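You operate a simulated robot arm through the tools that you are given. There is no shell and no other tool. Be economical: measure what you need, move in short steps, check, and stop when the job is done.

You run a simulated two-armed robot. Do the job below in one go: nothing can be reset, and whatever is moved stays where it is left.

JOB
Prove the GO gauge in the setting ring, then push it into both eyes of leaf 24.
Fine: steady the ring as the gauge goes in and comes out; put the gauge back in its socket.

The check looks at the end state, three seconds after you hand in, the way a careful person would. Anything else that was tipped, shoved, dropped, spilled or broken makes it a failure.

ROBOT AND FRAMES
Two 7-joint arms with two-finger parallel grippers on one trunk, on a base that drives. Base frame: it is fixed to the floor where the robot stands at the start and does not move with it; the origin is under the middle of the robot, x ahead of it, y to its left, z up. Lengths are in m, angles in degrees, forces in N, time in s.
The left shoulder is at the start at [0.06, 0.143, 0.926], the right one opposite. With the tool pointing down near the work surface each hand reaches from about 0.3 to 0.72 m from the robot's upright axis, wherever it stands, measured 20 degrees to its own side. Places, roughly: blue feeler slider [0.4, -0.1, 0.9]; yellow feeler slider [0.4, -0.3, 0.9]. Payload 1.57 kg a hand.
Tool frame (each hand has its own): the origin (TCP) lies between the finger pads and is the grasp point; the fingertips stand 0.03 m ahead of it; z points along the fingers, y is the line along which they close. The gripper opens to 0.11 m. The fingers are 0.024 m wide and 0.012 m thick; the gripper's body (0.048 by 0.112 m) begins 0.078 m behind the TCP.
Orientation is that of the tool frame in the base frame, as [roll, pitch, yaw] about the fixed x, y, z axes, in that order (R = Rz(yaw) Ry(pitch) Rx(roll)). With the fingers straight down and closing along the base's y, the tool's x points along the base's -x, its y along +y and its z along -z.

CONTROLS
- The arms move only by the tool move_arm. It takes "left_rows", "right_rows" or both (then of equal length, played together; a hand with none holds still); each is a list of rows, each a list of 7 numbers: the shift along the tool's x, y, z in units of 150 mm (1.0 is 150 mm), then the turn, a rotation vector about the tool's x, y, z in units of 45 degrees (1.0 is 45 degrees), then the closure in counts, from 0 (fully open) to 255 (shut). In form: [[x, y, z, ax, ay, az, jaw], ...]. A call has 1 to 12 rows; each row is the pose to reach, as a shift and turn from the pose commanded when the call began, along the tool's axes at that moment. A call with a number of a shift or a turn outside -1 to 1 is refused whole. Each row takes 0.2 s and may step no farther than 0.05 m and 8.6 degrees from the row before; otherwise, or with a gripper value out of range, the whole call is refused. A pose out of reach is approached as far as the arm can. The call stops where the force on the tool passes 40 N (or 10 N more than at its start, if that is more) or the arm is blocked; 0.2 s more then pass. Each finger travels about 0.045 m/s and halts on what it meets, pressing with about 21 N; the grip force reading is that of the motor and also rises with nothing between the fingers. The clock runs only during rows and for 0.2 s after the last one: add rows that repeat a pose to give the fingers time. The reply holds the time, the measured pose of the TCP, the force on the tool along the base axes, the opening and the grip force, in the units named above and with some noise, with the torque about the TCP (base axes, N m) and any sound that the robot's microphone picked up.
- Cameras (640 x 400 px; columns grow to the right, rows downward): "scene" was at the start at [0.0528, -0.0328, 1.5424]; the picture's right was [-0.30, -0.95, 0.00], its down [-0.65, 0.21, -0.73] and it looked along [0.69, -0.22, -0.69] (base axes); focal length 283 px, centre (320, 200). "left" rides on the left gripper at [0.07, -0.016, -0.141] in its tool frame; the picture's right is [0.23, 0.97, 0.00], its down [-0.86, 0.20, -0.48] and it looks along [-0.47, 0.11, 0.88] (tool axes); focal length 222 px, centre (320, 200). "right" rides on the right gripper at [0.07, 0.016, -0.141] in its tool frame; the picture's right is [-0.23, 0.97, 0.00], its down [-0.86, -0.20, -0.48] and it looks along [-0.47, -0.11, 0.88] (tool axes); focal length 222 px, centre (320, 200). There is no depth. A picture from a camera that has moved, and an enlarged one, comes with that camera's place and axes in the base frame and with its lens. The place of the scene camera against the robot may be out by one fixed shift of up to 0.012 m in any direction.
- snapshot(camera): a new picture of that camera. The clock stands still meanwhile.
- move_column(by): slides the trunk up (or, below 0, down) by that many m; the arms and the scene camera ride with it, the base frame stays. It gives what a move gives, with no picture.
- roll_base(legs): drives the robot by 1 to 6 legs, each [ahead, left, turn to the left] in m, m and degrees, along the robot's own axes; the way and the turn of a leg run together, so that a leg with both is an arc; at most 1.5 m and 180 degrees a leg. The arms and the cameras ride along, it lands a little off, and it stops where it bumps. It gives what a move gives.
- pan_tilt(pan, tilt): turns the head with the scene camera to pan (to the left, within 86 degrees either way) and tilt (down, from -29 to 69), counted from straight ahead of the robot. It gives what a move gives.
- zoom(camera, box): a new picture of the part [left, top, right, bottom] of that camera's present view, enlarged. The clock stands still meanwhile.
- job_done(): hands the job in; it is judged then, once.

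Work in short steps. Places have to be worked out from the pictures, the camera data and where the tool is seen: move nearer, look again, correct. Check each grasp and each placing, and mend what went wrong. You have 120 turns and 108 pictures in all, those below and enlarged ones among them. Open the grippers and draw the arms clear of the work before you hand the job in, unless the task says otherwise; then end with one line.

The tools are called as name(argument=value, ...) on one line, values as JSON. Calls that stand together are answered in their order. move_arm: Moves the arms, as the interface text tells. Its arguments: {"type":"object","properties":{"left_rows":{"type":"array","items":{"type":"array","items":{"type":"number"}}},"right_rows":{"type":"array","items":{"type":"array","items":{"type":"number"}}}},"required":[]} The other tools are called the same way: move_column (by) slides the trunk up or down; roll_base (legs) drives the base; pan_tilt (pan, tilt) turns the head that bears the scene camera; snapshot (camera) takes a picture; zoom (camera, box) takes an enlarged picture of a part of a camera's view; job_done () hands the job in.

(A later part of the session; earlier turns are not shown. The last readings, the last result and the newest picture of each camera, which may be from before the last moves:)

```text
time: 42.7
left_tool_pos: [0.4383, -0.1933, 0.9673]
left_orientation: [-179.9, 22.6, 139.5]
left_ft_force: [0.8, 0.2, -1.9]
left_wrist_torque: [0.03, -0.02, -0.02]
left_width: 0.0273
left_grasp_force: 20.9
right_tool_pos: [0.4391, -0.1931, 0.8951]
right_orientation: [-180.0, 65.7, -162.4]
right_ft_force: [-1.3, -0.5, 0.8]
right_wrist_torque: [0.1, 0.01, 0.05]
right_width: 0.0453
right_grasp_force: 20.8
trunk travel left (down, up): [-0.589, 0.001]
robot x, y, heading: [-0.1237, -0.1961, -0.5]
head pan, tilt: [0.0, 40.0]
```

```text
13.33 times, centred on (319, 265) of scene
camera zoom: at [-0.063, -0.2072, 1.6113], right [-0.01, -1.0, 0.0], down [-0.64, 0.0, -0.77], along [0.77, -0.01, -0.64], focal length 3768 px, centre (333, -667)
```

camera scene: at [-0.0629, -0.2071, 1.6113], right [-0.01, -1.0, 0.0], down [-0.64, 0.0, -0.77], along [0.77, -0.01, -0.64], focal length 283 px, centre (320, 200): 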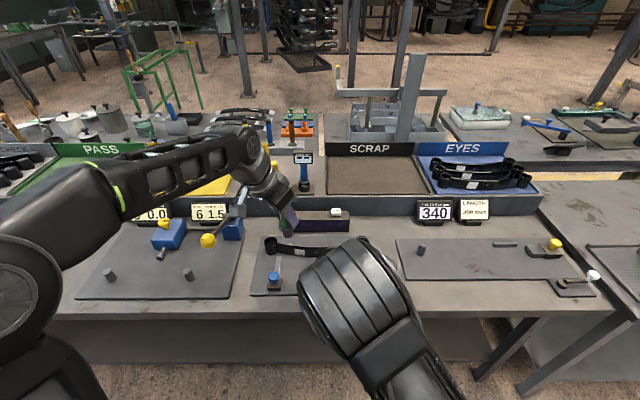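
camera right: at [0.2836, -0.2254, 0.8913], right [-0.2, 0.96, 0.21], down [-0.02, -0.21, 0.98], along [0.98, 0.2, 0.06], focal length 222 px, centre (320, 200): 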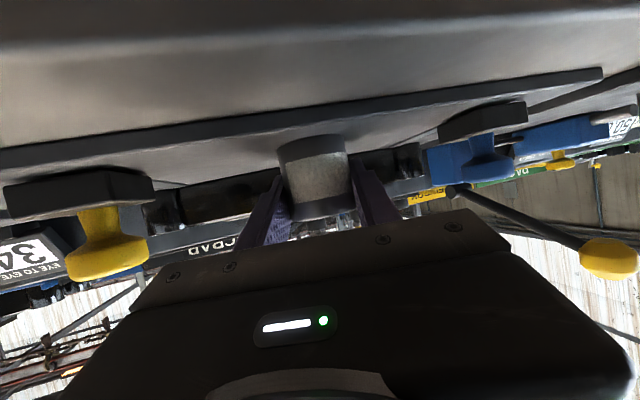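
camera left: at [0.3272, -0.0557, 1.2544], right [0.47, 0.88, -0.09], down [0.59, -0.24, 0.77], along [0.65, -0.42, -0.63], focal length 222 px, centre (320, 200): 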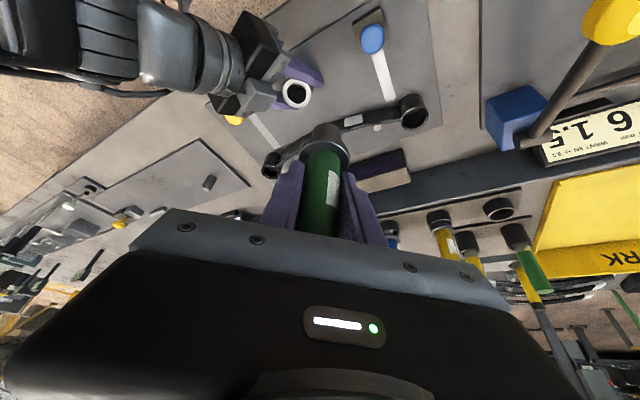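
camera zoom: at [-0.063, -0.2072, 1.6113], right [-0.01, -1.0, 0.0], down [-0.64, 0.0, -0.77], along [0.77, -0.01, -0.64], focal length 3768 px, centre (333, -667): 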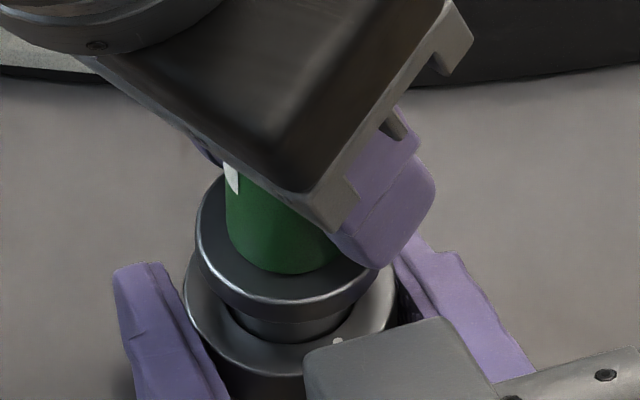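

It's sliding in freely. I go another 7 mm, then seek the flange seat gently.

move_arm(left_rows=[[0.006, 0, 0.0144, 0, 0, 0, 255], [0.012, 0, 0.0288, 0, 0, 0, 255], [0.018, 0, 0.0431, 0, 0, 0, 255], [0.018, 0, 0.0431, 0, 0, 0, 255]])

zoom(camera="scene", box=[295, 250, 343, 280])

```text
time: 43.7
left_tool_pos: [0.4389, -0.1942, 0.9589]
left_orientation: [-180.0, 22.6, 139.6]
left_ft_force: [0.9, -0.5, -2.9]
left_wrist_torque: [0.0, -0.02, -0.02]
left_width: 0.0271
left_grasp_force: 20.9
right_tool_pos: [0.4404, -0.1931, 0.8955]
right_orientation: [-179.9, 65.5, -162.4]
right_ft_force: [-1.2, 1.2, 0.5]
right_wrist_torque: [0.07, 0.01, 0.03]
right_width: 0.0453
right_grasp_force: 20.6
trunk travel left (down, up): [-0.589, 0.001]
robot x, y, heading: [-0.1217, -0.201, -0.5]
head pan, tilt: [0.0, 40.0]
```

```text
13.33 times, centred on (319, 265) of scene
camera zoom: at [-0.063, -0.2072, 1.6113], right [-0.01, -1.0, 0.0], down [-0.64, 0.0, -0.77], along [0.77, -0.01, -0.64], focal length 3768 px, centre (333, -667)
```

zoom: 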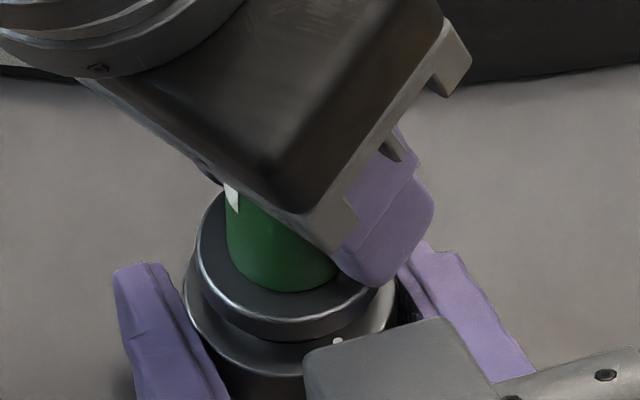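

About 3 mm to go; I step down slowly until the flange touches.

move_arm(left_rows=[[0.0026, 0, 0.0062, 0, 0, 0, 255], [0.0051, 0, 0.0123, 0, 0, 0, 255], [0.0077, 0, 0.0185, 0, 0, 0, 255], [0.0077, 0, 0.0185, 0, 0, 0, 255]])

zoom(camera="right", box=[260, 170, 400, 258])

```text
time: 44.7
left_tool_pos: [0.4388, -0.1929, 0.9575]
left_orientation: [180.0, 22.6, 139.6]
left_ft_force: [0.6, 0.3, -3.7]
left_wrist_torque: [0.0, 0.03, 0.01]
left_width: 0.0273
left_grasp_force: 21.0
right_tool_pos: [0.4401, -0.1942, 0.895]
right_orientation: [-180.0, 65.4, -162.4]
right_ft_force: [-1.2, 0.9, 1.1]
right_wrist_torque: [0.05, 0.04, 0.02]
right_width: 0.0451
right_grasp_force: 21.3
trunk travel left (down, up): [-0.589, 0.001]
robot x, y, heading: [-0.1201, -0.1982, -0.2]
head pan, tilt: [0.0, 40.0]
```

```text
4.55 times, centred on (330, 214) of right
camera zoom: at [0.2834, -0.2254, 0.8913], right [-0.2, 0.96, 0.21], down [-0.02, -0.21, 0.98], along [0.98, 0.2, 0.06], focal length 1010 px, centre (274, 136)
```

zoom: 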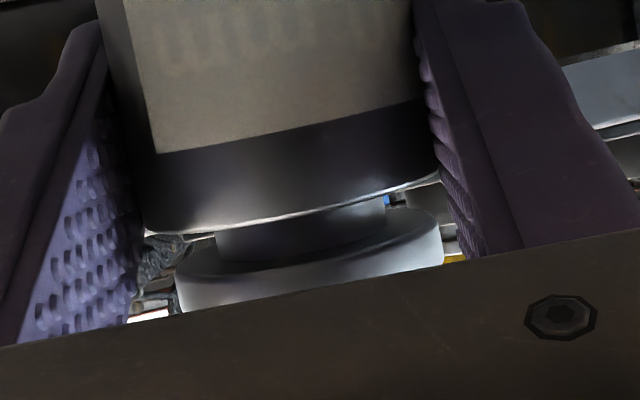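

Flange gap is still ~5 mm. I continue down.

move_arm(left_rows=[[0.0032, 0, 0.0077, 0, 0, 0, 255], [0.0064, 0, 0.0154, 0, 0, 0, 255], [0.0096, 0, 0.0231, 0, 0, 0, 255], [0.0128, 0, 0.0308, 0, 0, 0, 255], [0.0128, 0, 0.0308, 0, 0, 0, 255]])

zoom(camera="right", box=[260, 170, 400, 258])

```text
time: 45.9
left_tool_pos: [0.4397, -0.1947, 0.9526]
left_orientation: [-179.9, 22.7, 139.6]
left_ft_force: [0.9, -0.4, -2.7]
left_wrist_torque: [0.02, -0.03, 0.0]
left_width: 0.027
left_grasp_force: 20.5
right_tool_pos: [0.4401, -0.1936, 0.8946]
right_orientation: [-179.9, 65.5, -162.4]
right_ft_force: [-0.6, 0.6, 0.1]
right_wrist_torque: [0.1, 0.02, 0.0]
right_width: 0.0451
right_grasp_force: 21.5
trunk travel left (down, up): [-0.589, 0.001]
robot x, y, heading: [-0.1204, -0.2007, -0.3]
head pan, tilt: [0.0, 40.0]
```

```text
4.55 times, centred on (330, 214) of right
camera zoom: at [0.2834, -0.2254, 0.8913], right [-0.2, 0.96, 0.21], down [-0.02, -0.21, 0.98], along [0.98, 0.2, 0.06], focal length 1010 px, centre (274, 136)
```

zoom: 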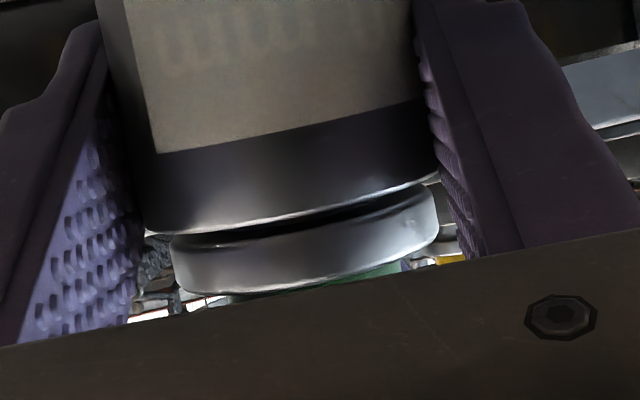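

Nearly seated; I press the last 2 mm gently.

move_arm(left_rows=[[0.0013, 0, 0.0031, 0, 0, 0, 255], [0.0026, 0, 0.0062, 0, 0, 0, 255], [0.0038, 0, 0.0092, 0, 0, 0, 255], [0.0051, 0, 0.0123, 0, 0, 0, 255], [0.0051, 0, 0.0123, 0, 0, 0, 255]])

zoom(camera="right", box=[260, 170, 400, 258])

```text
time: 47.1
left_tool_pos: [0.4389, -0.1938, 0.9497]
left_orientation: [180.0, 22.6, 139.5]
left_ft_force: [-3.7, 3.5, 8.4]
left_wrist_torque: [-0.08, 0.03, -0.01]
left_width: 0.0277
left_grasp_force: 20.8
right_tool_pos: [0.4403, -0.1927, 0.8962]
right_orientation: [-179.9, 65.4, -162.4]
right_ft_force: [4.8, -1.4, -1.2]
right_wrist_torque: [0.39, -0.05, 0.08]
right_width: 0.0452
right_grasp_force: 20.7
trunk travel left (down, up): [-0.589, 0.001]
robot x, y, heading: [-0.1233, -0.2006, -0.3]
head pan, tilt: [0.0, 40.0]
```

```text
4.55 times, centred on (330, 214) of right
camera zoom: at [0.2833, -0.2253, 0.8914], right [-0.2, 0.96, 0.21], down [-0.02, -0.21, 0.98], along [0.98, 0.2, 0.06], focal length 1010 px, centre (274, 136)
```

zoom: 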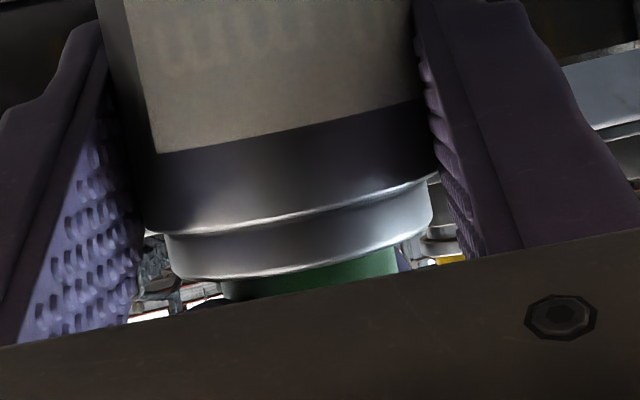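

Flange seated with ~11 N: the gauge is proven in the ring. Now I withdraw straight up while the right hand holds the ring.

move_arm(left_rows=[[-0.0128, 0, -0.0308, 0, 0, 0, 255], [-0.0256, 0, -0.0616, 0, 0, 0, 255], [-0.0512, 0, -0.1231, 0, 0, 0, 255], [-0.0767, 0, -0.1847, 0, 0, 0, 255], [-0.1023, 0, -0.2463, 0, 0, 0, 255], [-0.1534, 0, -0.3694, 0, 0, 0, 255], [-0.1534, 0, -0.3694, 0, 0, 0, 255]])

zoom(camera="scene", box=[240, 210, 400, 310])

```text
time: 48.7
left_tool_pos: [0.4398, -0.1937, 1.0106]
left_orientation: [-179.9, 22.5, 139.6]
left_ft_force: [0.3, -0.8, -3.0]
left_wrist_torque: [-0.03, 0.0, 0.02]
left_width: 0.0273
left_grasp_force: 21.1
right_tool_pos: [0.4397, -0.194, 0.8954]
right_orientation: [-180.0, 65.5, -162.4]
right_ft_force: [-0.9, -0.2, -0.3]
right_wrist_torque: [0.05, 0.01, 0.02]
right_width: 0.0452
right_grasp_force: 21.3
trunk travel left (down, up): [-0.589, 0.001]
robot x, y, heading: [-0.1235, -0.1969, -0.3]
head pan, tilt: [0.0, 40.0]
```

```text
4.00 times, centred on (320, 260) of scene
camera zoom: at [-0.0629, -0.2072, 1.6113], right [-0.01, -1.0, 0.0], down [-0.64, 0.0, -0.77], along [0.77, -0.01, -0.64], focal length 1130 px, centre (320, -40)
```

zoom: 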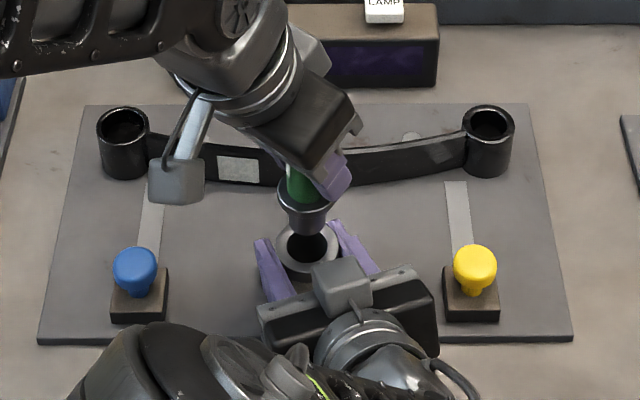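

The gauge is clear of the ring. Now I release the ring with the right hand and back it out along its fingers.

move_arm(right_rows=[[0, 0, 0, 0, 0, 0, 120], [0, 0, 0, 0, 0, 0, 90], [0, 0, 0, 0, 0, 0, 60], [0, 0, 0, 0, 0, 0, 60], [0, 0, -0.2, 0, 0, 0, 60], [0, 0, -0.45, 0, 0, 0, 60], [0, 0, -0.7, 0, 0, 0, 60], [-0.25, 0, -0.8, 0, 0, 0, 60]])

zoom(camera="scene", box=[240, 210, 400, 310])

```text
time: 50.5
left_tool_pos: [0.4395, -0.1928, 1.0105]
left_orientation: [179.9, 22.6, 139.6]
left_ft_force: [0.1, 0.0, -2.3]
left_wrist_torque: [0.0, 0.02, 0.01]
left_width: 0.027
left_grasp_force: 21.1
right_tool_pos: [0.3628, -0.214, 0.9738]
right_orientation: [179.9, 65.4, -162.6]
right_ft_force: [0.1, 0.4, -0.3]
right_wrist_torque: [-0.01, -0.05, 0.05]
right_width: 0.0844
right_grasp_force: 0.0
right hand out of reach, approached as far as the arm can: row 7, 8
trunk travel left (down, up): [-0.589, 0.001]
robot x, y, heading: [-0.1234, -0.2, -0.3]
head pan, tilt: [0.0, 40.0]
```

```text
4.00 times, centred on (320, 260) of scene
camera zoom: at [-0.0632, -0.2077, 1.6112], right [-0.01, -1.0, 0.0], down [-0.64, 0.0, -0.77], along [0.77, 0.0, -0.64], focal length 1130 px, centre (320, -40)
```

zoom: 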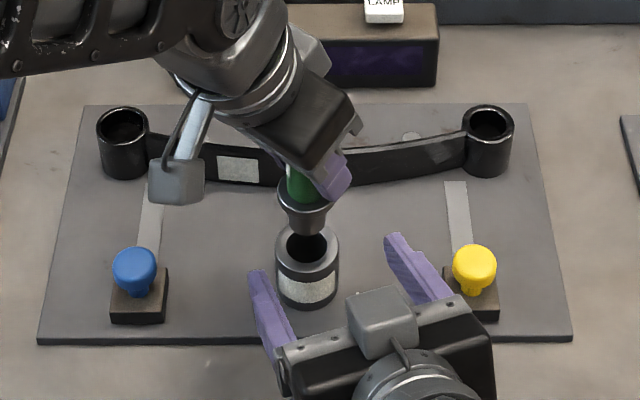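

The ring stands undisturbed. I take the right hand up and away to the right.

move_arm(right_rows=[[-0.25, 0, 0, 0, 0, 0, 60], [-0.5, 0, 0, 0, 0, 0, 60], [-0.5, -0.25, 0, 0, 0, 0, 60], [-0.5, -0.5, 0, 0, 0, 0, 60], [-0.5, -0.75, 0, 0, 0, 0, 60], [-0.5, -1.0, 0, 0, 0, 0, 60]])

zoom(camera="scene", box=[250, 230, 390, 290])

zoom(camera="left", box=[200, 40, 520, 200])

```text
time: 51.5
left_tool_pos: [0.4418, -0.2012, 1.0142]
left_orientation: [-179.8, 23.5, 139.4]
left_ft_force: [12.1, -13.6, -5.9]
left_wrist_torque: [0.39, 0.34, 0.27]
left_width: 0.027
left_grasp_force: 21.2
right_tool_pos: [0.4077, -0.246, 1.0464]
right_orientation: [179.6, 66.0, -160.3]
right_ft_force: [-12.0, 13.0, 3.3]
right_wrist_torque: [0.15, -0.11, 0.65]
right_width: 0.098
right_grasp_force: 8.0
trunk travel left (down, up): [-0.589, 0.001]
robot x, y, heading: [-0.1205, -0.1972, -0.3]
head pan, tilt: [0.0, 40.0]
stopped in row 4 (left hand): the force on the tool passed its limit (the readings are from after the stop); the commanded pose is now the measured one
```

```text
4.57 times, centred on (320, 260) of scene
camera zoom: at [-0.0631, -0.2072, 1.6113], right [-0.01, -1.0, 0.0], down [-0.64, 0.0, -0.77], along [0.77, -0.01, -0.64], focal length 1292 px, centre (320, -74)
```

zoom: 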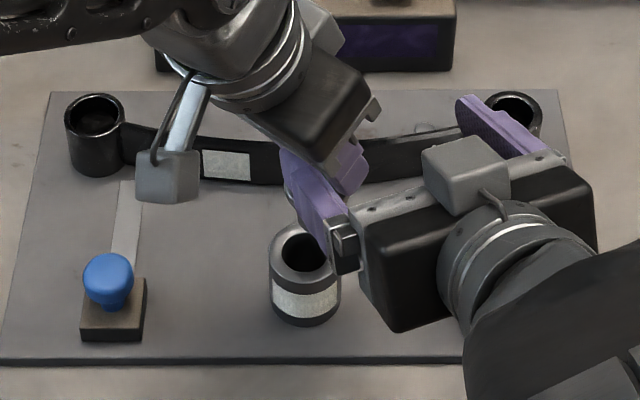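

```text
2.00 times, centred on (360, 120) of left
camera zoom: at [0.3389, -0.1344, 1.1144], right [0.48, 0.87, -0.09], down [0.58, -0.23, 0.78], along [0.66, -0.43, -0.62], focal length 444 px, centre (240, 360)
```

zoom: 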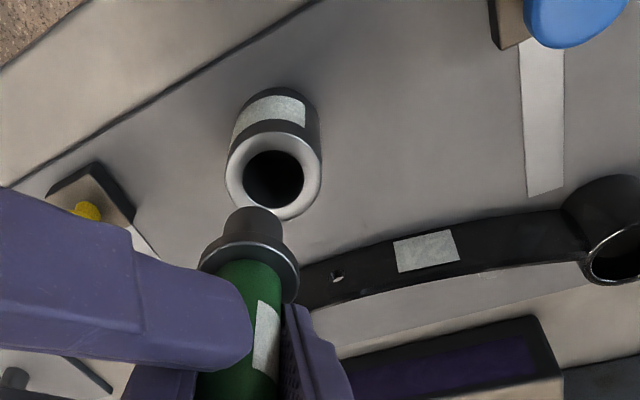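

The right hand's finger caught the left hand's finger — I stop and undo it: right hand goes back left, then straight backward.

move_arm(right_rows=[[0, 0.07, 0, 0, 0, 0, 60], [0, 0.14, 0, 0, 0, 0, 60], [0, 0.21, 0, 0, 0, 0, 60], [0, 0.21, 0, 0, 0, 0, 60]])

zoom(camera="scene", box=[250, 230, 390, 290])

```text
time: 52.5
left_tool_pos: [0.4407, -0.1993, 1.0129]
left_orientation: [-179.8, 23.3, 139.5]
left_ft_force: [0.2, 0.9, -3.0]
left_wrist_torque: [0.02, -0.02, -0.02]
left_width: 0.0273
left_grasp_force: 20.9
right_tool_pos: [0.3988, -0.2195, 1.0449]
right_orientation: [179.9, 65.9, -160.8]
right_ft_force: [-1.0, -0.4, -0.3]
right_wrist_torque: [0.01, 0.01, 0.01]
right_width: 0.0845
right_grasp_force: 0.0
trunk travel left (down, up): [-0.589, 0.001]
robot x, y, heading: [-0.1209, -0.1962, -0.6]
head pan, tilt: [0.0, 40.0]
```

```text
4.57 times, centred on (320, 260) of scene
camera zoom: at [-0.0626, -0.2073, 1.6113], right [-0.01, -1.0, 0.0], down [-0.64, 0.0, -0.77], along [0.77, -0.01, -0.64], focal length 1292 px, centre (320, -74)
```

zoom: 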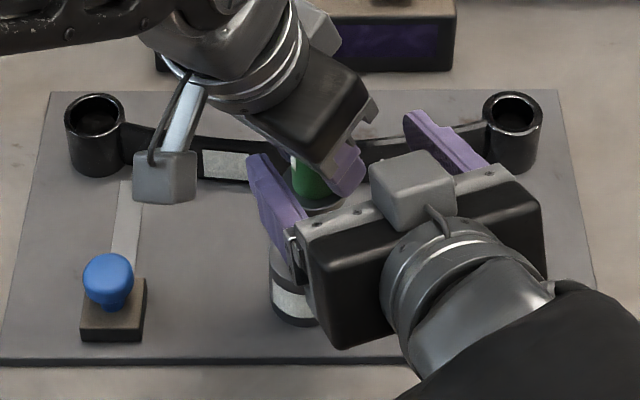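

Free again, forces at zero. The left hand sits ahead of the right hand, so I move it forward and slightly up, away from the right fingers.

move_arm(left_rows=[[-0.11, 0.087, 0, 0, 0, 0, 255], [-0.22, 0.173, 0, 0, 0, 0, 255], [-0.332, 0.26, 0, 0, 0, 0, 255], [-0.332, 0.26, 0, 0, 0, 0, 255]])

zoom(camera="scene", box=[250, 220, 390, 290])

zoom(camera="left", box=[256, 100, 384, 180])

```text
time: 53.5
left_tool_pos: [0.5008, -0.2009, 1.0314]
left_orientation: [-179.7, 23.5, 139.5]
left_ft_force: [-0.2, 0.2, -3.4]
left_wrist_torque: [0.0, -0.03, -0.02]
left_width: 0.0275
left_grasp_force: 21.0
right_tool_pos: [0.3996, -0.2197, 1.045]
right_orientation: [179.8, 65.9, -160.8]
right_ft_force: [0.1, -0.4, -0.2]
right_wrist_torque: [0.01, 0.01, -0.03]
right_width: 0.0843
right_grasp_force: 0.0
trunk travel left (down, up): [-0.589, 0.001]
robot x, y, heading: [-0.1188, -0.1967, -0.5]
head pan, tilt: [0.0, 40.0]
```

```text
4.57 times, centred on (320, 255) of scene
camera zoom: at [-0.0632, -0.2072, 1.6113], right [-0.01, -1.0, 0.0], down [-0.64, 0.0, -0.77], along [0.77, -0.01, -0.64], focal length 1292 px, centre (320, -51)
```

zoom: 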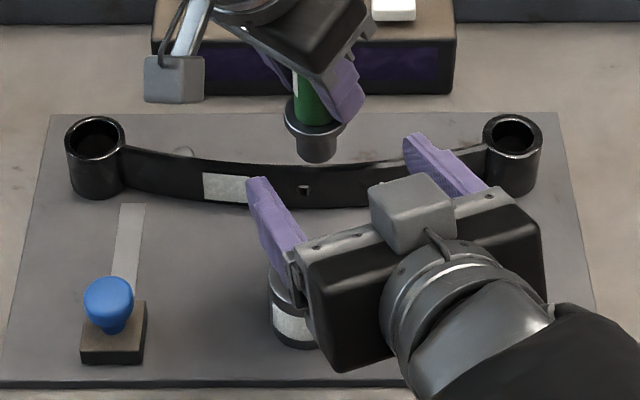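

```text
5.00 times, centred on (320, 140) of left
camera zoom: at [0.3995, -0.1339, 1.1332], right [0.48, 0.87, -0.09], down [0.58, -0.23, 0.78], along [0.66, -0.42, -0.62], focal length 1111 px, centre (320, 500)
```

zoom: 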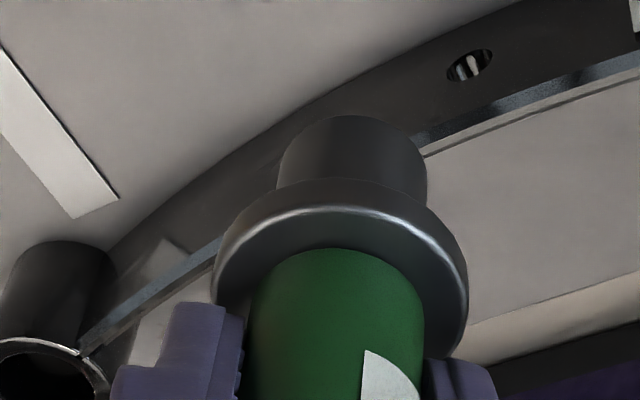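

The gauge sits exactly as before in the left hand. Now I move the right hand well away to the right and square the left hand's orientation.

move_arm(right_rows=[[0, -0.1, -0.15, 0, 0, 0, 60], [0, -0.35, -0.2, 0, 0, 0, 60], [0, -0.6, -0.2, 0, 0, 0, 60], [0, -0.85, -0.2, 0, 0, 0, 60], [0, -1.0, -0.2, 0, 0, 0, 60]], left_rows=[[0, 0, 0, 0, 0, 0, 255], [0, 0, 0, -0.0067, 0.02, 0, 255], [0, 0, 0, -0.0067, 0.02, 0, 255], [0, 0, 0, -0.0067, 0.02, 0, 255], [0, 0, 0, -0.0067, 0.02, 0, 255]])

zoom(camera="scene", box=[250, 220, 390, 290])

```text
time: 54.7
left_tool_pos: [0.5015, -0.2004, 1.0326]
left_orientation: [179.9, 22.5, 139.4]
left_ft_force: [0.0, -0.3, -2.9]
left_wrist_torque: [-0.04, 0.03, -0.03]
left_width: 0.0275
left_grasp_force: 20.7
right_tool_pos: [0.4236, -0.3701, 1.0561]
right_orientation: [179.7, 65.8, -160.7]
right_ft_force: [-0.1, 0.0, 0.4]
right_wrist_torque: [0.0, 0.02, 0.01]
right_width: 0.0839
right_grasp_force: 0.0
right hand out of reach, approached as far as the arm can: row 1, 2
trunk travel left (down, up): [-0.589, 0.001]
robot x, y, heading: [-0.1261, -0.1994, -0.3]
head pan, tilt: [0.0, 40.0]
```

```text
4.57 times, centred on (320, 255) of scene
camera zoom: at [-0.0628, -0.2074, 1.6113], right [-0.01, -1.0, 0.0], down [-0.64, 0.0, -0.77], along [0.77, 0.0, -0.64], focal length 1292 px, centre (320, -51)
```

zoom: 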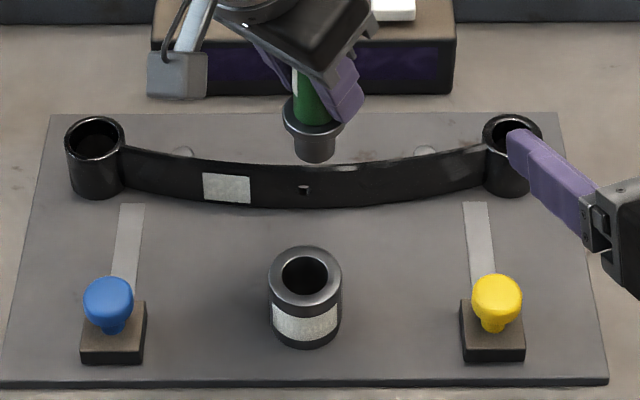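

The ring stands clean. From the scene view the eyes are at about (0.55, -0.04) and (0.55, -0.34). I hover the gauge over the left eye.

move_arm(left_rows=[[0.09, 0.22, -0.043, 0, 0, 0, 255], [0.18, 0.44, -0.087, 0, 0, 0, 255], [0.27, 0.66, -0.13, 0, 0, 0, 255], [0.365, 0.883, -0.173, 0, 0, 0, 255], [0.365, 0.883, -0.173, 0, 0, 0, 255]])

zoom(camera="left", box=[220, 50, 420, 175])

zoom(camera="scene", box=[245, 225, 301, 260])

```text
time: 55.9
left_tool_pos: [0.5415, -0.0616, 1.0363]
left_orientation: [179.8, 22.5, 139.4]
left_ft_force: [0.3, 0.2, -2.7]
left_wrist_torque: [-0.02, -0.02, 0.02]
left_width: 0.0272
left_grasp_force: 21.1
right_tool_pos: [0.4234, -0.3698, 1.0558]
right_orientation: [179.8, 65.9, -160.8]
right_ft_force: [0.6, -0.8, 0.7]
right_wrist_torque: [0.02, -0.02, -0.01]
right_width: 0.084
right_grasp_force: 0.0
trunk travel left (down, up): [-0.589, 0.001]
robot x, y, heading: [-0.1237, -0.1998, -0.4]
head pan, tilt: [0.0, 40.0]
```

```text
3.20 times, centred on (320, 112) of left
camera zoom: at [0.44, 0.0031, 1.139], right [0.47, 0.88, -0.08], down [0.59, -0.24, 0.77], along [0.65, -0.41, -0.63], focal length 711 px, centre (320, 480)
```

zoom: 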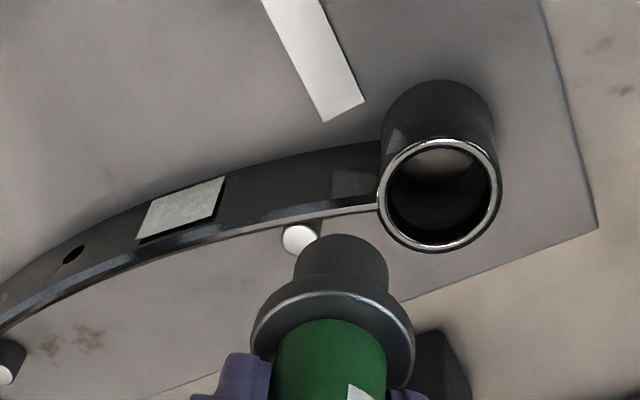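

```text
11.43 times, centred on (273, 242) of scene
camera zoom: at [-0.0628, -0.2078, 1.6113], right [-0.01, -1.0, 0.0], down [-0.64, 0.0, -0.77], along [0.77, 0.0, -0.64], focal length 3230 px, centre (857, -286)
```

zoom: 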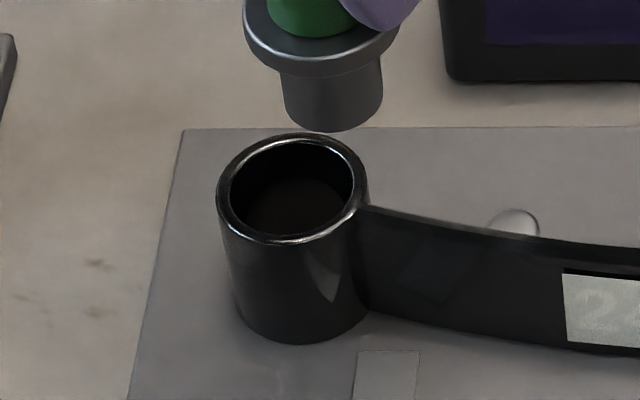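

Left camera puts the left eye at ≈(0.558, -0.038); its bore is ≈33 mm, wide compared with the plug. I move over it and down to ~20 mm above.

move_arm(left_rows=[[0.046, 0.095, 0.089, 0, 0, 0, 255], [0.092, 0.189, 0.178, 0, 0, 0, 255], [0.092, 0.189, 0.178, 0, 0, 0, 255]])

zoom(camera="left", box=[240, 70, 400, 170])

zoom(camera="scene", box=[245, 225, 301, 260])

```text
time: 56.7
left_tool_pos: [0.5575, -0.0369, 1.0047]
left_orientation: [179.9, 22.5, 139.5]
left_ft_force: [-0.4, 0.6, -2.6]
left_wrist_torque: [-0.03, 0.0, 0.0]
left_width: 0.0271
left_grasp_force: 20.8
right_tool_pos: [0.4232, -0.3712, 1.0566]
right_orientation: [179.8, 65.9, -160.8]
right_ft_force: [-1.0, -0.8, 0.3]
right_wrist_torque: [0.0, 0.02, 0.02]
right_width: 0.084
right_grasp_force: 0.0
trunk travel left (down, up): [-0.589, 0.001]
robot x, y, heading: [-0.1194, -0.1982, -0.4]
head pan, tilt: [0.0, 40.0]
```

```text
4.00 times, centred on (320, 120) of left
camera zoom: at [0.4557, 0.0284, 1.1082], right [0.47, 0.88, -0.08], down [0.59, -0.24, 0.77], along [0.65, -0.41, -0.63], focal length 888 px, centre (320, 520)
```

zoom: 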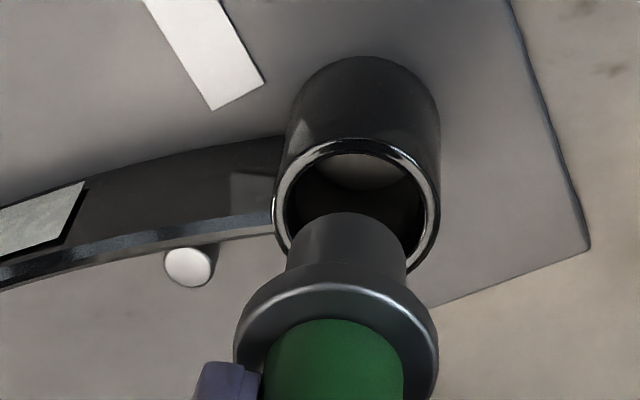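

```text
11.43 times, centred on (273, 242) of scene
camera zoom: at [-0.0629, -0.2074, 1.6113], right [-0.01, -1.0, 0.0], down [-0.64, 0.0, -0.77], along [0.77, 0.0, -0.64], focal length 3230 px, centre (857, -286)
```

zoom: 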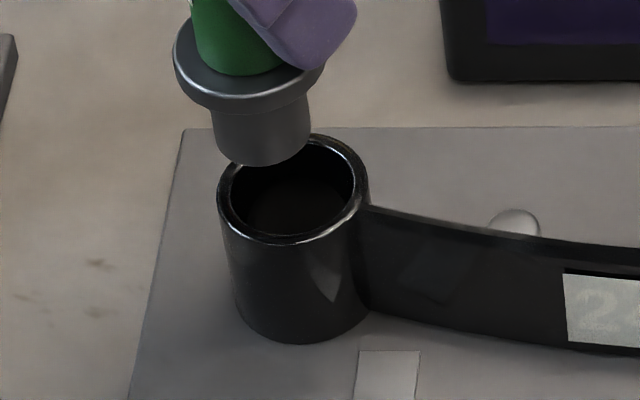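

Combining views, the eye top is at ≈(0.561, -0.039, 0.905). I shift ~4 mm forward and lower 18 mm, leaving the tip ~10 mm above it.

move_arm(left_rows=[[0.012, 0.008, 0.06, 0, 0, 0, 255], [0.0235, 0.008, 0.12, 0, 0, 0, 255], [0.0235, 0.008, 0.12, 0, 0, 0, 255]])

zoom(camera="left", box=[240, 70, 400, 170])

zoom(camera="scene", box=[245, 225, 301, 260])

```text
time: 57.5
left_tool_pos: [0.5605, -0.0386, 0.9866]
left_orientation: [179.8, 22.5, 139.6]
left_ft_force: [0.5, -0.2, -2.4]
left_wrist_torque: [0.0, 0.02, -0.02]
left_width: 0.0272
left_grasp_force: 20.8
right_tool_pos: [0.4229, -0.3697, 1.057]
right_orientation: [179.6, 65.9, -160.7]
right_ft_force: [-0.4, 0.1, 0.4]
right_wrist_torque: [-0.01, -0.01, 0.0]
right_width: 0.084
right_grasp_force: 0.0
trunk travel left (down, up): [-0.589, 0.001]
robot x, y, heading: [-0.1235, -0.1994, -0.3]
head pan, tilt: [0.0, 40.0]
```

```text
4.00 times, centred on (320, 120) of left
camera zoom: at [0.4595, 0.0272, 1.0903], right [0.47, 0.88, -0.08], down [0.59, -0.24, 0.77], along [0.65, -0.41, -0.63], focal length 888 px, centre (320, 520)
```

zoom: 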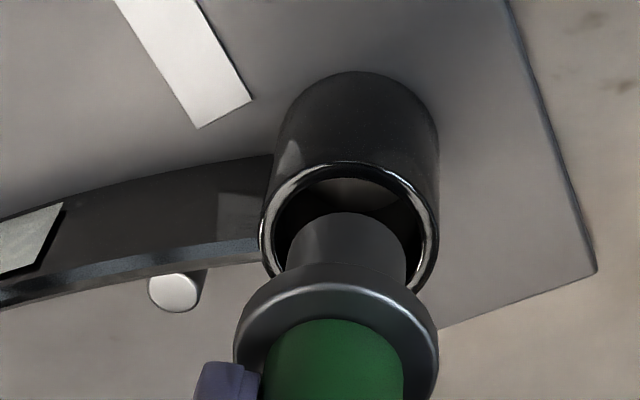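

```text
11.43 times, centred on (273, 242) of scene
camera zoom: at [-0.0628, -0.2072, 1.6113], right [-0.01, -1.0, 0.0], down [-0.64, 0.0, -0.77], along [0.77, -0.01, -0.64], focal length 3230 px, centre (857, -286)
```

zoom: 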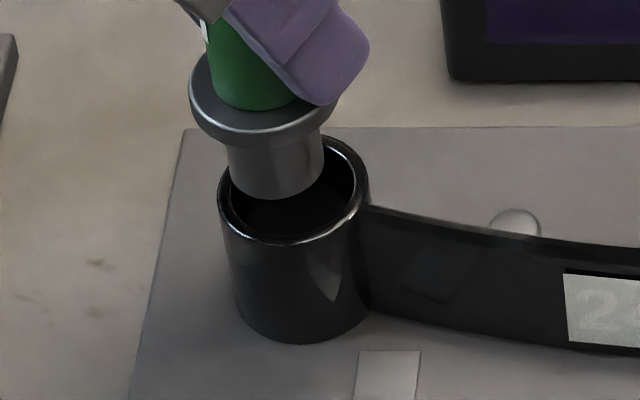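

The tip is ~10 mm above and ~2 mm off. I correct and enter the eye's mouth, 16 mm down.

move_arm(left_rows=[[-0.012, -0.005, 0.0045, 0, 0, 0, 255], [0.002, -0.005, 0.037, 0, 0, 0, 255], [0.015, -0.005, 0.07, 0, 0, 0, 255], [0.029, -0.005, 0.103, 0, 0, 0, 255], [0.029, -0.005, 0.103, 0, 0, 0, 255]])

zoom(camera="left", box=[240, 70, 400, 170])

zoom(camera="scene", box=[245, 225, 301, 260])

```text
time: 58.7
left_tool_pos: [0.5626, -0.0384, 0.9706]
left_orientation: [179.9, 22.5, 139.5]
left_ft_force: [-1.0, -1.5, -1.9]
left_wrist_torque: [0.03, 0.03, 0.0]
left_width: 0.0271
left_grasp_force: 21.1
right_tool_pos: [0.4233, -0.3695, 1.0567]
right_orientation: [179.7, 65.9, -160.9]
right_ft_force: [1.2, 0.3, -0.4]
right_wrist_torque: [-0.02, 0.02, 0.0]
right_width: 0.0841
right_grasp_force: 0.1
trunk travel left (down, up): [-0.589, 0.001]
robot x, y, heading: [-0.1219, -0.2008, -0.4]
head pan, tilt: [0.0, 40.0]
```

```text
4.00 times, centred on (320, 120) of left
camera zoom: at [0.4608, 0.0251, 1.0742], right [0.47, 0.88, -0.08], down [0.59, -0.24, 0.77], along [0.65, -0.41, -0.63], focal length 888 px, centre (320, 520)
```

zoom: 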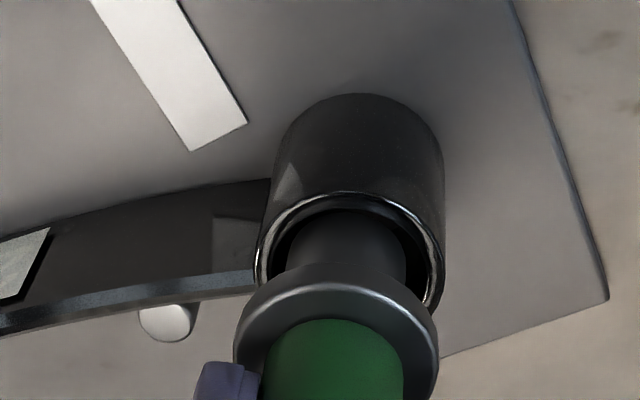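

```text
11.43 times, centred on (273, 242) of scene
camera zoom: at [-0.0627, -0.2072, 1.6113], right [-0.01, -1.0, 0.0], down [-0.64, 0.0, -0.77], along [0.77, -0.01, -0.64], focal length 3230 px, centre (857, -286)
```

zoom: 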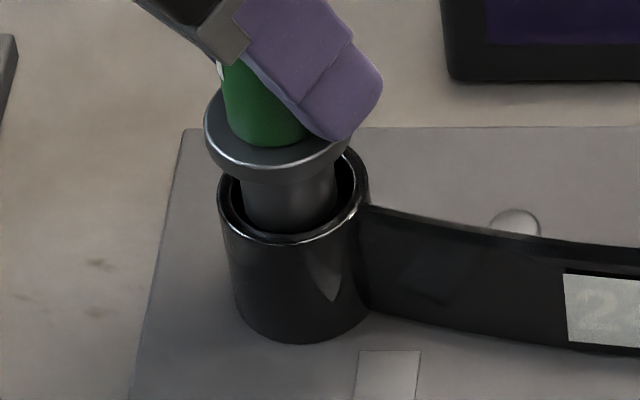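

The plug is inside the eye, roughly centred and touching nothing. I continue down 19 mm.

move_arm(left_rows=[[0.0095, -0.003, 0.023, 0, 0, 0, 255], [0.019, -0.003, 0.046, 0, 0, 0, 255], [0.029, -0.003, 0.07, 0, 0, 0, 255], [0.039, -0.003, 0.0935, 0, 0, 0, 255], [0.0486, -0.003, 0.117, 0, 0, 0, 255], [0.0486, -0.003, 0.117, 0, 0, 0, 255]])

zoom(camera="scene", box=[245, 225, 301, 260])

```text
time: 60.1
left_tool_pos: [0.5617, -0.0393, 0.9521]
left_orientation: [179.7, 22.6, 139.5]
left_ft_force: [0.4, -0.9, -2.5]
left_wrist_torque: [0.0, 0.02, -0.04]
left_width: 0.0272
left_grasp_force: 20.7
right_tool_pos: [0.4233, -0.3704, 1.0564]
right_orientation: [179.6, 65.9, -160.8]
right_ft_force: [-0.3, 0.5, 0.1]
right_wrist_torque: [0.03, 0.05, 0.03]
right_width: 0.0842
right_grasp_force: 0.1
trunk travel left (down, up): [-0.589, 0.001]
robot x, y, heading: [-0.1225, -0.2005, -0.6]
head pan, tilt: [0.0, 40.0]
```

```text
11.43 times, centred on (273, 242) of scene
camera zoom: at [-0.0627, -0.2072, 1.6113], right [-0.01, -1.0, 0.0], down [-0.64, 0.0, -0.77], along [0.77, -0.01, -0.64], focal length 3230 px, centre (857, -286)
```

zoom: 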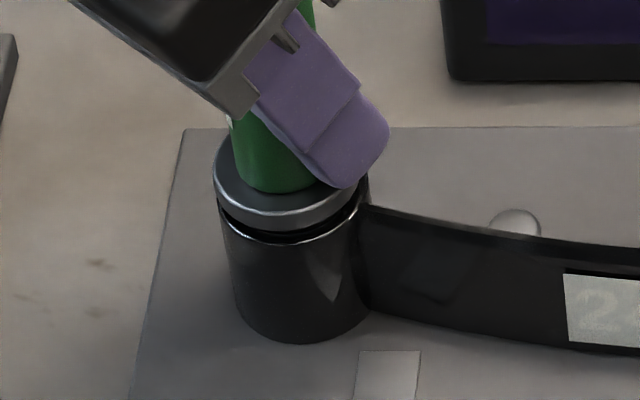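

Nearly seated; I press the last few millimetres gently.

move_arm(left_rows=[[0.0026, 0, 0.0062, 0, 0, 0, 255], [0.0051, 0, 0.0123, 0, 0, 0, 255], [0.0077, 0, 0.0185, 0, 0, 0, 255], [0.0095, 0, 0.023, 0, 0, 0, 255], [0.0095, 0, 0.023, 0, 0, 0, 255]])

zoom(camera="scene", box=[245, 225, 301, 260])

```text
time: 61.3
left_tool_pos: [0.5616, -0.0391, 0.9491]
left_orientation: [180.0, 22.5, 139.4]
left_ft_force: [-0.7, 0.1, -2.2]
left_wrist_torque: [-0.01, -0.02, -0.01]
left_width: 0.0269
left_grasp_force: 21.0
right_tool_pos: [0.4237, -0.3685, 1.0572]
right_orientation: [179.7, 65.9, -160.7]
right_ft_force: [-0.5, -0.1, 0.4]
right_wrist_torque: [0.02, 0.01, 0.0]
right_width: 0.0842
right_grasp_force: 0.0
trunk travel left (down, up): [-0.589, 0.001]
robot x, y, heading: [-0.1229, -0.1999, -0.5]
head pan, tilt: [0.0, 40.0]
```

```text
11.43 times, centred on (273, 242) of scene
camera zoom: at [-0.0627, -0.2072, 1.6113], right [-0.01, -1.0, 0.0], down [-0.64, 0.0, -0.77], along [0.77, -0.01, -0.64], focal length 3230 px, centre (857, -286)
```

zoom: 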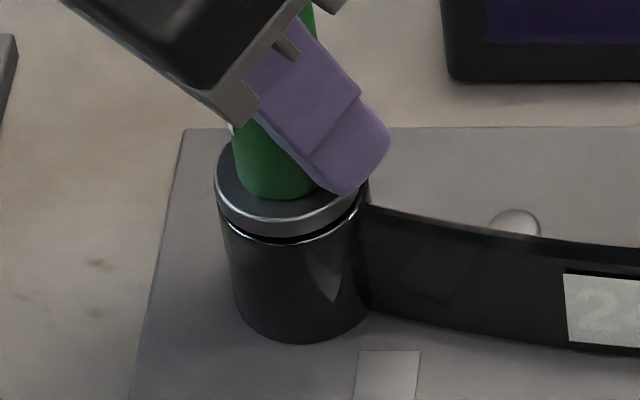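

A ~2 mm gap remains; I press on in fine steps until contact.

move_arm(left_rows=[[0.0015, 0, 0.0037, 0, 0, 0, 255], [0.0031, 0, 0.0074, 0, 0, 0, 255], [0.0046, 0, 0.0111, 0, 0, 0, 255], [0.0061, 0, 0.0148, 0, 0, 0, 255], [0.0061, 0, 0.0148, 0, 0, 0, 255]])

zoom(camera="scene", box=[245, 225, 301, 260])

```text
time: 62.5
left_tool_pos: [0.5615, -0.0402, 0.946]
left_orientation: [180.0, 22.4, 139.5]
left_ft_force: [0.1, 0.1, -2.2]
left_wrist_torque: [0.0, 0.0, 0.04]
left_width: 0.0271
left_grasp_force: 20.9
right_tool_pos: [0.4238, -0.3701, 1.0569]
right_orientation: [179.6, 65.9, -160.9]
right_ft_force: [0.6, -0.9, 0.4]
right_wrist_torque: [0.0, -0.02, -0.02]
right_width: 0.0843
right_grasp_force: 0.1
trunk travel left (down, up): [-0.589, 0.001]
robot x, y, heading: [-0.1178, -0.201, -0.4]
head pan, tilt: [0.0, 40.0]
```

```text
11.43 times, centred on (273, 242) of scene
camera zoom: at [-0.0626, -0.2072, 1.6113], right [-0.01, -1.0, 0.0], down [-0.64, 0.0, -0.77], along [0.77, -0.01, -0.64], focal length 3230 px, centre (857, -286)
```

zoom: 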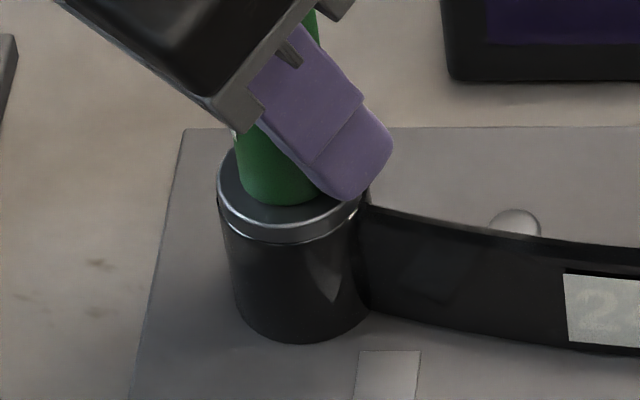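

Seated. I give a final 1 mm press, then withdraw straight up 60 mm.

move_arm(left_rows=[[0.0026, 0, 0.0062, 0, 0, 0, 255], [0.0026, 0, 0.0062, 0, 0, 0, 255], [-0.0128, 0, -0.0308, 0, 0, 0, 255], [-0.0384, 0, -0.0924, 0, 0, 0, 255], [-0.064, 0, -0.154, 0, 0, 0, 255], [-0.0895, 0, -0.2155, 0, 0, 0, 255], [-0.115, 0, -0.277, 0, 0, 0, 255], [-0.1662, 0, -0.4002, 0, 0, 0, 255], [-0.1662, 0, -0.4002, 0, 0, 0, 255]])

zoom(camera="scene", box=[240, 210, 400, 310])

```text
time: 64.5
left_tool_pos: [0.5627, -0.0406, 1.0125]
left_orientation: [179.8, 22.5, 139.5]
left_ft_force: [-0.3, -0.6, -2.6]
left_wrist_torque: [0.01, 0.01, 0.0]
left_width: 0.0269
left_grasp_force: 21.2
right_tool_pos: [0.4245, -0.369, 1.0562]
right_orientation: [179.8, 65.9, -160.9]
right_ft_force: [-0.2, 0.1, 0.7]
right_wrist_torque: [-0.01, -0.01, 0.01]
right_width: 0.0843
right_grasp_force: 0.0
trunk travel left (down, up): [-0.589, 0.001]
robot x, y, heading: [-0.1216, -0.1982, -0.4]
head pan, tilt: [0.0, 40.0]
```

```text
4.00 times, centred on (320, 260) of scene
camera zoom: at [-0.0624, -0.2071, 1.6113], right [-0.01, -1.0, 0.0], down [-0.64, 0.0, -0.77], along [0.77, -0.01, -0.64], focal length 1130 px, centre (320, -40)
```

zoom: 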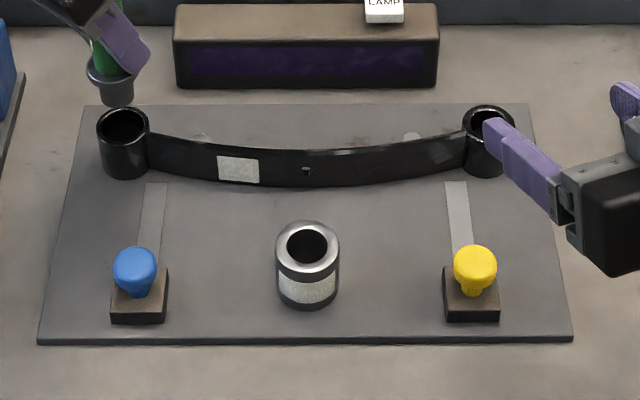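

The leaf and ring are undisturbed. I move the right hand further off, raise the gauge, and then shift the base right so the left arm can reach the right eye comfortably.

move_arm(right_rows=[[0, -0.2, 0, 0, 0, 0, 60], [0, -0.45, 0, 0, 0, 0, 60], [0, -0.7, 0, 0, 0, 0, 60], [0, -0.9, 0, 0, 0, 0, 60]], left_rows=[[-0.04, 0, -0.1, 0, 0, 0, 255], [-0.085, 0, -0.205, 0, 0, 0, 255], [-0.128, 0, -0.308, 0, 0, 0, 255], [-0.128, 0, -0.308, 0, 0, 0, 255]])

roll_base(legs=[[0, -0.18, 0]])

snapshot(camera="scene")

```text
time: 65.5
left_tool_pos: [0.5611, -0.0412, 1.0631]
left_orientation: [179.9, 22.5, 139.4]
left_ft_force: [-0.5, -1.1, -1.8]
left_wrist_torque: [0.02, 0.0, 0.02]
left_width: 0.0274
left_grasp_force: 20.5
right_tool_pos: [0.4517, -0.4708, 1.071]
right_orientation: [179.6, 66.0, -160.9]
right_ft_force: [-0.4, 0.2, -0.2]
right_wrist_torque: [-0.01, 0.0, -0.02]
right_width: 0.084
right_grasp_force: 0.1
right hand out of reach, approached as far as the arm can: row 3, 4
trunk travel left (down, up): [-0.589, 0.001]
robot x, y, heading: [-0.1193, -0.2009, -0.4]
head pan, tilt: [0.0, 40.0]
```

```text
time: 67.0
left_tool_pos: [0.5605, -0.2237, 1.0626]
left_orientation: [179.7, 22.5, 139.5]
left_ft_force: [0.8, -0.5, -3.1]
left_wrist_torque: [0.04, 0.03, 0.0]
left_width: 0.0272
left_grasp_force: 21.0
right_tool_pos: [0.4513, -0.6527, 1.0684]
right_orientation: [179.8, 65.8, -160.7]
right_ft_force: [0.5, -0.2, 0.5]
right_wrist_torque: [0.03, 0.02, 0.02]
right_width: 0.0842
right_grasp_force: 0.0
trunk travel left (down, up): [-0.589, 0.001]
robot x, y, heading: [-0.1188, -0.379, -0.5]
head pan, tilt: [0.0, 40.0]
```

```text
14 pictures are left
camera scene: at [-0.0639, -0.3904, 1.6113], right [-0.01, -1.0, 0.0], down [-0.64, 0.01, -0.77], along [0.77, 0.0, -0.64], focal length 283 px, centre (320, 200)
```

scene: 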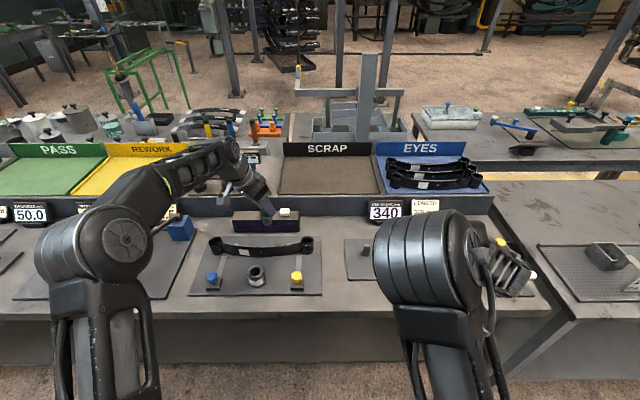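

14 pictures left, so I must be sparing. I move over the expected right-eye position, 0.300 m from the first.

move_arm(left_rows=[[-0.08, -0.144, 0.14, 0, 0, 0, 255], [-0.157, -0.288, 0.28, 0, 0, 0, 255], [-0.235, -0.432, 0.42, 0, 0, 0, 255], [-0.314, -0.576, 0.563, 0, 0, 0, 255], [-0.314, -0.576, 0.563, 0, 0, 0, 255]])

zoom(camera="left", box=[240, 70, 400, 170])

zoom(camera="scene", box=[276, 225, 332, 260])

```text
time: 68.2
left_tool_pos: [0.561, -0.3368, 1.0011]
left_orientation: [179.9, 22.5, 139.4]
left_ft_force: [-0.2, -0.1, -2.6]
left_wrist_torque: [-0.01, 0.02, -0.01]
left_width: 0.0272
left_grasp_force: 21.7
right_tool_pos: [0.4518, -0.6522, 1.0674]
right_orientation: [180.0, 65.9, -160.6]
right_ft_force: [0.0, 0.6, 0.2]
right_wrist_torque: [0.04, 0.03, -0.01]
right_width: 0.0845
right_grasp_force: 0.0
trunk travel left (down, up): [-0.589, 0.001]
robot x, y, heading: [-0.1249, -0.3805, -0.7]
head pan, tilt: [0.0, 40.0]
```

```text
4.00 times, centred on (320, 120) of left
camera zoom: at [0.4605, -0.2723, 1.1045], right [0.47, 0.88, -0.08], down [0.59, -0.24, 0.77], along [0.65, -0.41, -0.63], focal length 888 px, centre (320, 520)
```

zoom: 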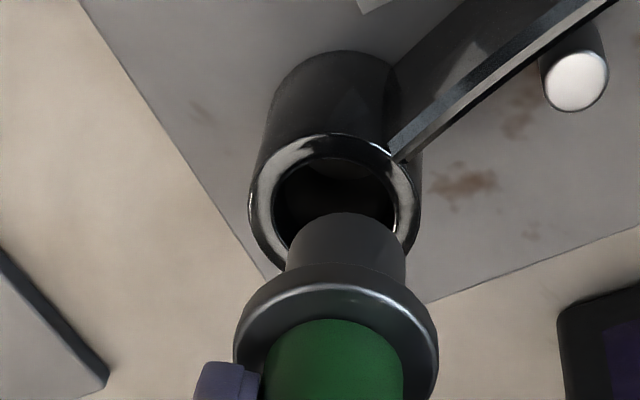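

```text
11.43 times, centred on (304, 242) of scene
camera zoom: at [-0.0641, -0.3885, 1.6113], right [-0.01, -1.0, 0.0], down [-0.64, 0.0, -0.77], along [0.77, -0.01, -0.64], focal length 3230 px, centre (503, -286)
```

zoom: 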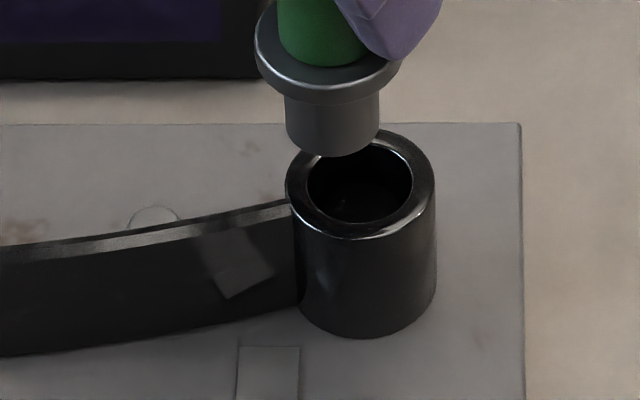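

The right eye has a smaller bore (~29 mm) than the left. The tip is ~25 mm above it and ~6 mm towards +y. I correct and lower 15 mm.

move_arm(left_rows=[[-0.012, -0.029, 0.05, 0, 0, 0, 255], [0.013, -0.029, 0.103, 0, 0, 0, 255], [0.013, -0.029, 0.103, 0, 0, 0, 255]])

zoom(camera="left", box=[240, 70, 400, 170])

zoom(camera="scene", box=[276, 225, 332, 260])

```text
time: 69.0
left_tool_pos: [0.5615, -0.3445, 0.9861]
left_orientation: [179.7, 22.6, 139.5]
left_ft_force: [-0.6, -0.1, -2.4]
left_wrist_torque: [0.0, 0.03, 0.01]
left_width: 0.0273
left_grasp_force: 20.8
right_tool_pos: [0.452, -0.6526, 1.0689]
right_orientation: [179.7, 65.9, -160.7]
right_ft_force: [-0.5, 0.2, 0.0]
right_wrist_torque: [-0.01, -0.03, -0.03]
right_width: 0.084
right_grasp_force: 0.0
trunk travel left (down, up): [-0.589, 0.001]
robot x, y, heading: [-0.122, -0.3793, -0.3]
head pan, tilt: [0.0, 40.0]
```

```text
4.00 times, centred on (320, 120) of left
camera zoom: at [0.4609, -0.2794, 1.0896], right [0.47, 0.88, -0.08], down [0.59, -0.24, 0.77], along [0.65, -0.41, -0.63], focal length 888 px, centre (320, 520)
```

zoom: 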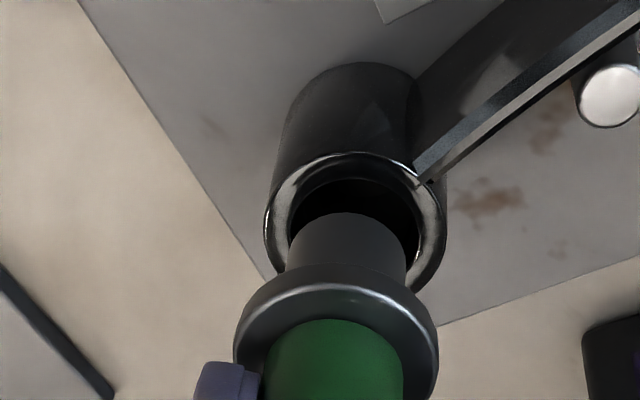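

```text
11.43 times, centred on (304, 242) of scene
camera zoom: at [-0.064, -0.389, 1.6113], right [-0.01, -1.0, 0.0], down [-0.64, 0.0, -0.77], along [0.77, -0.01, -0.64], focal length 3230 px, centre (503, -286)
```

zoom: 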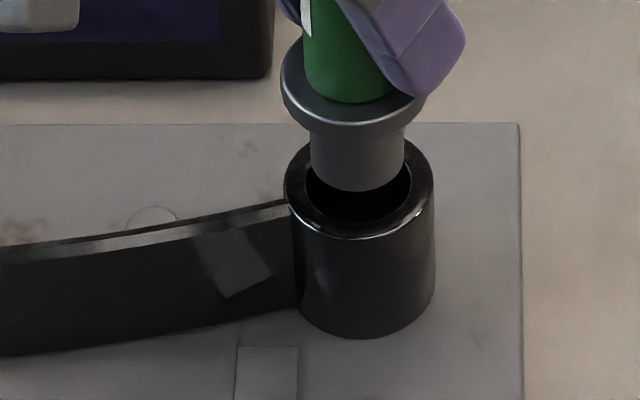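

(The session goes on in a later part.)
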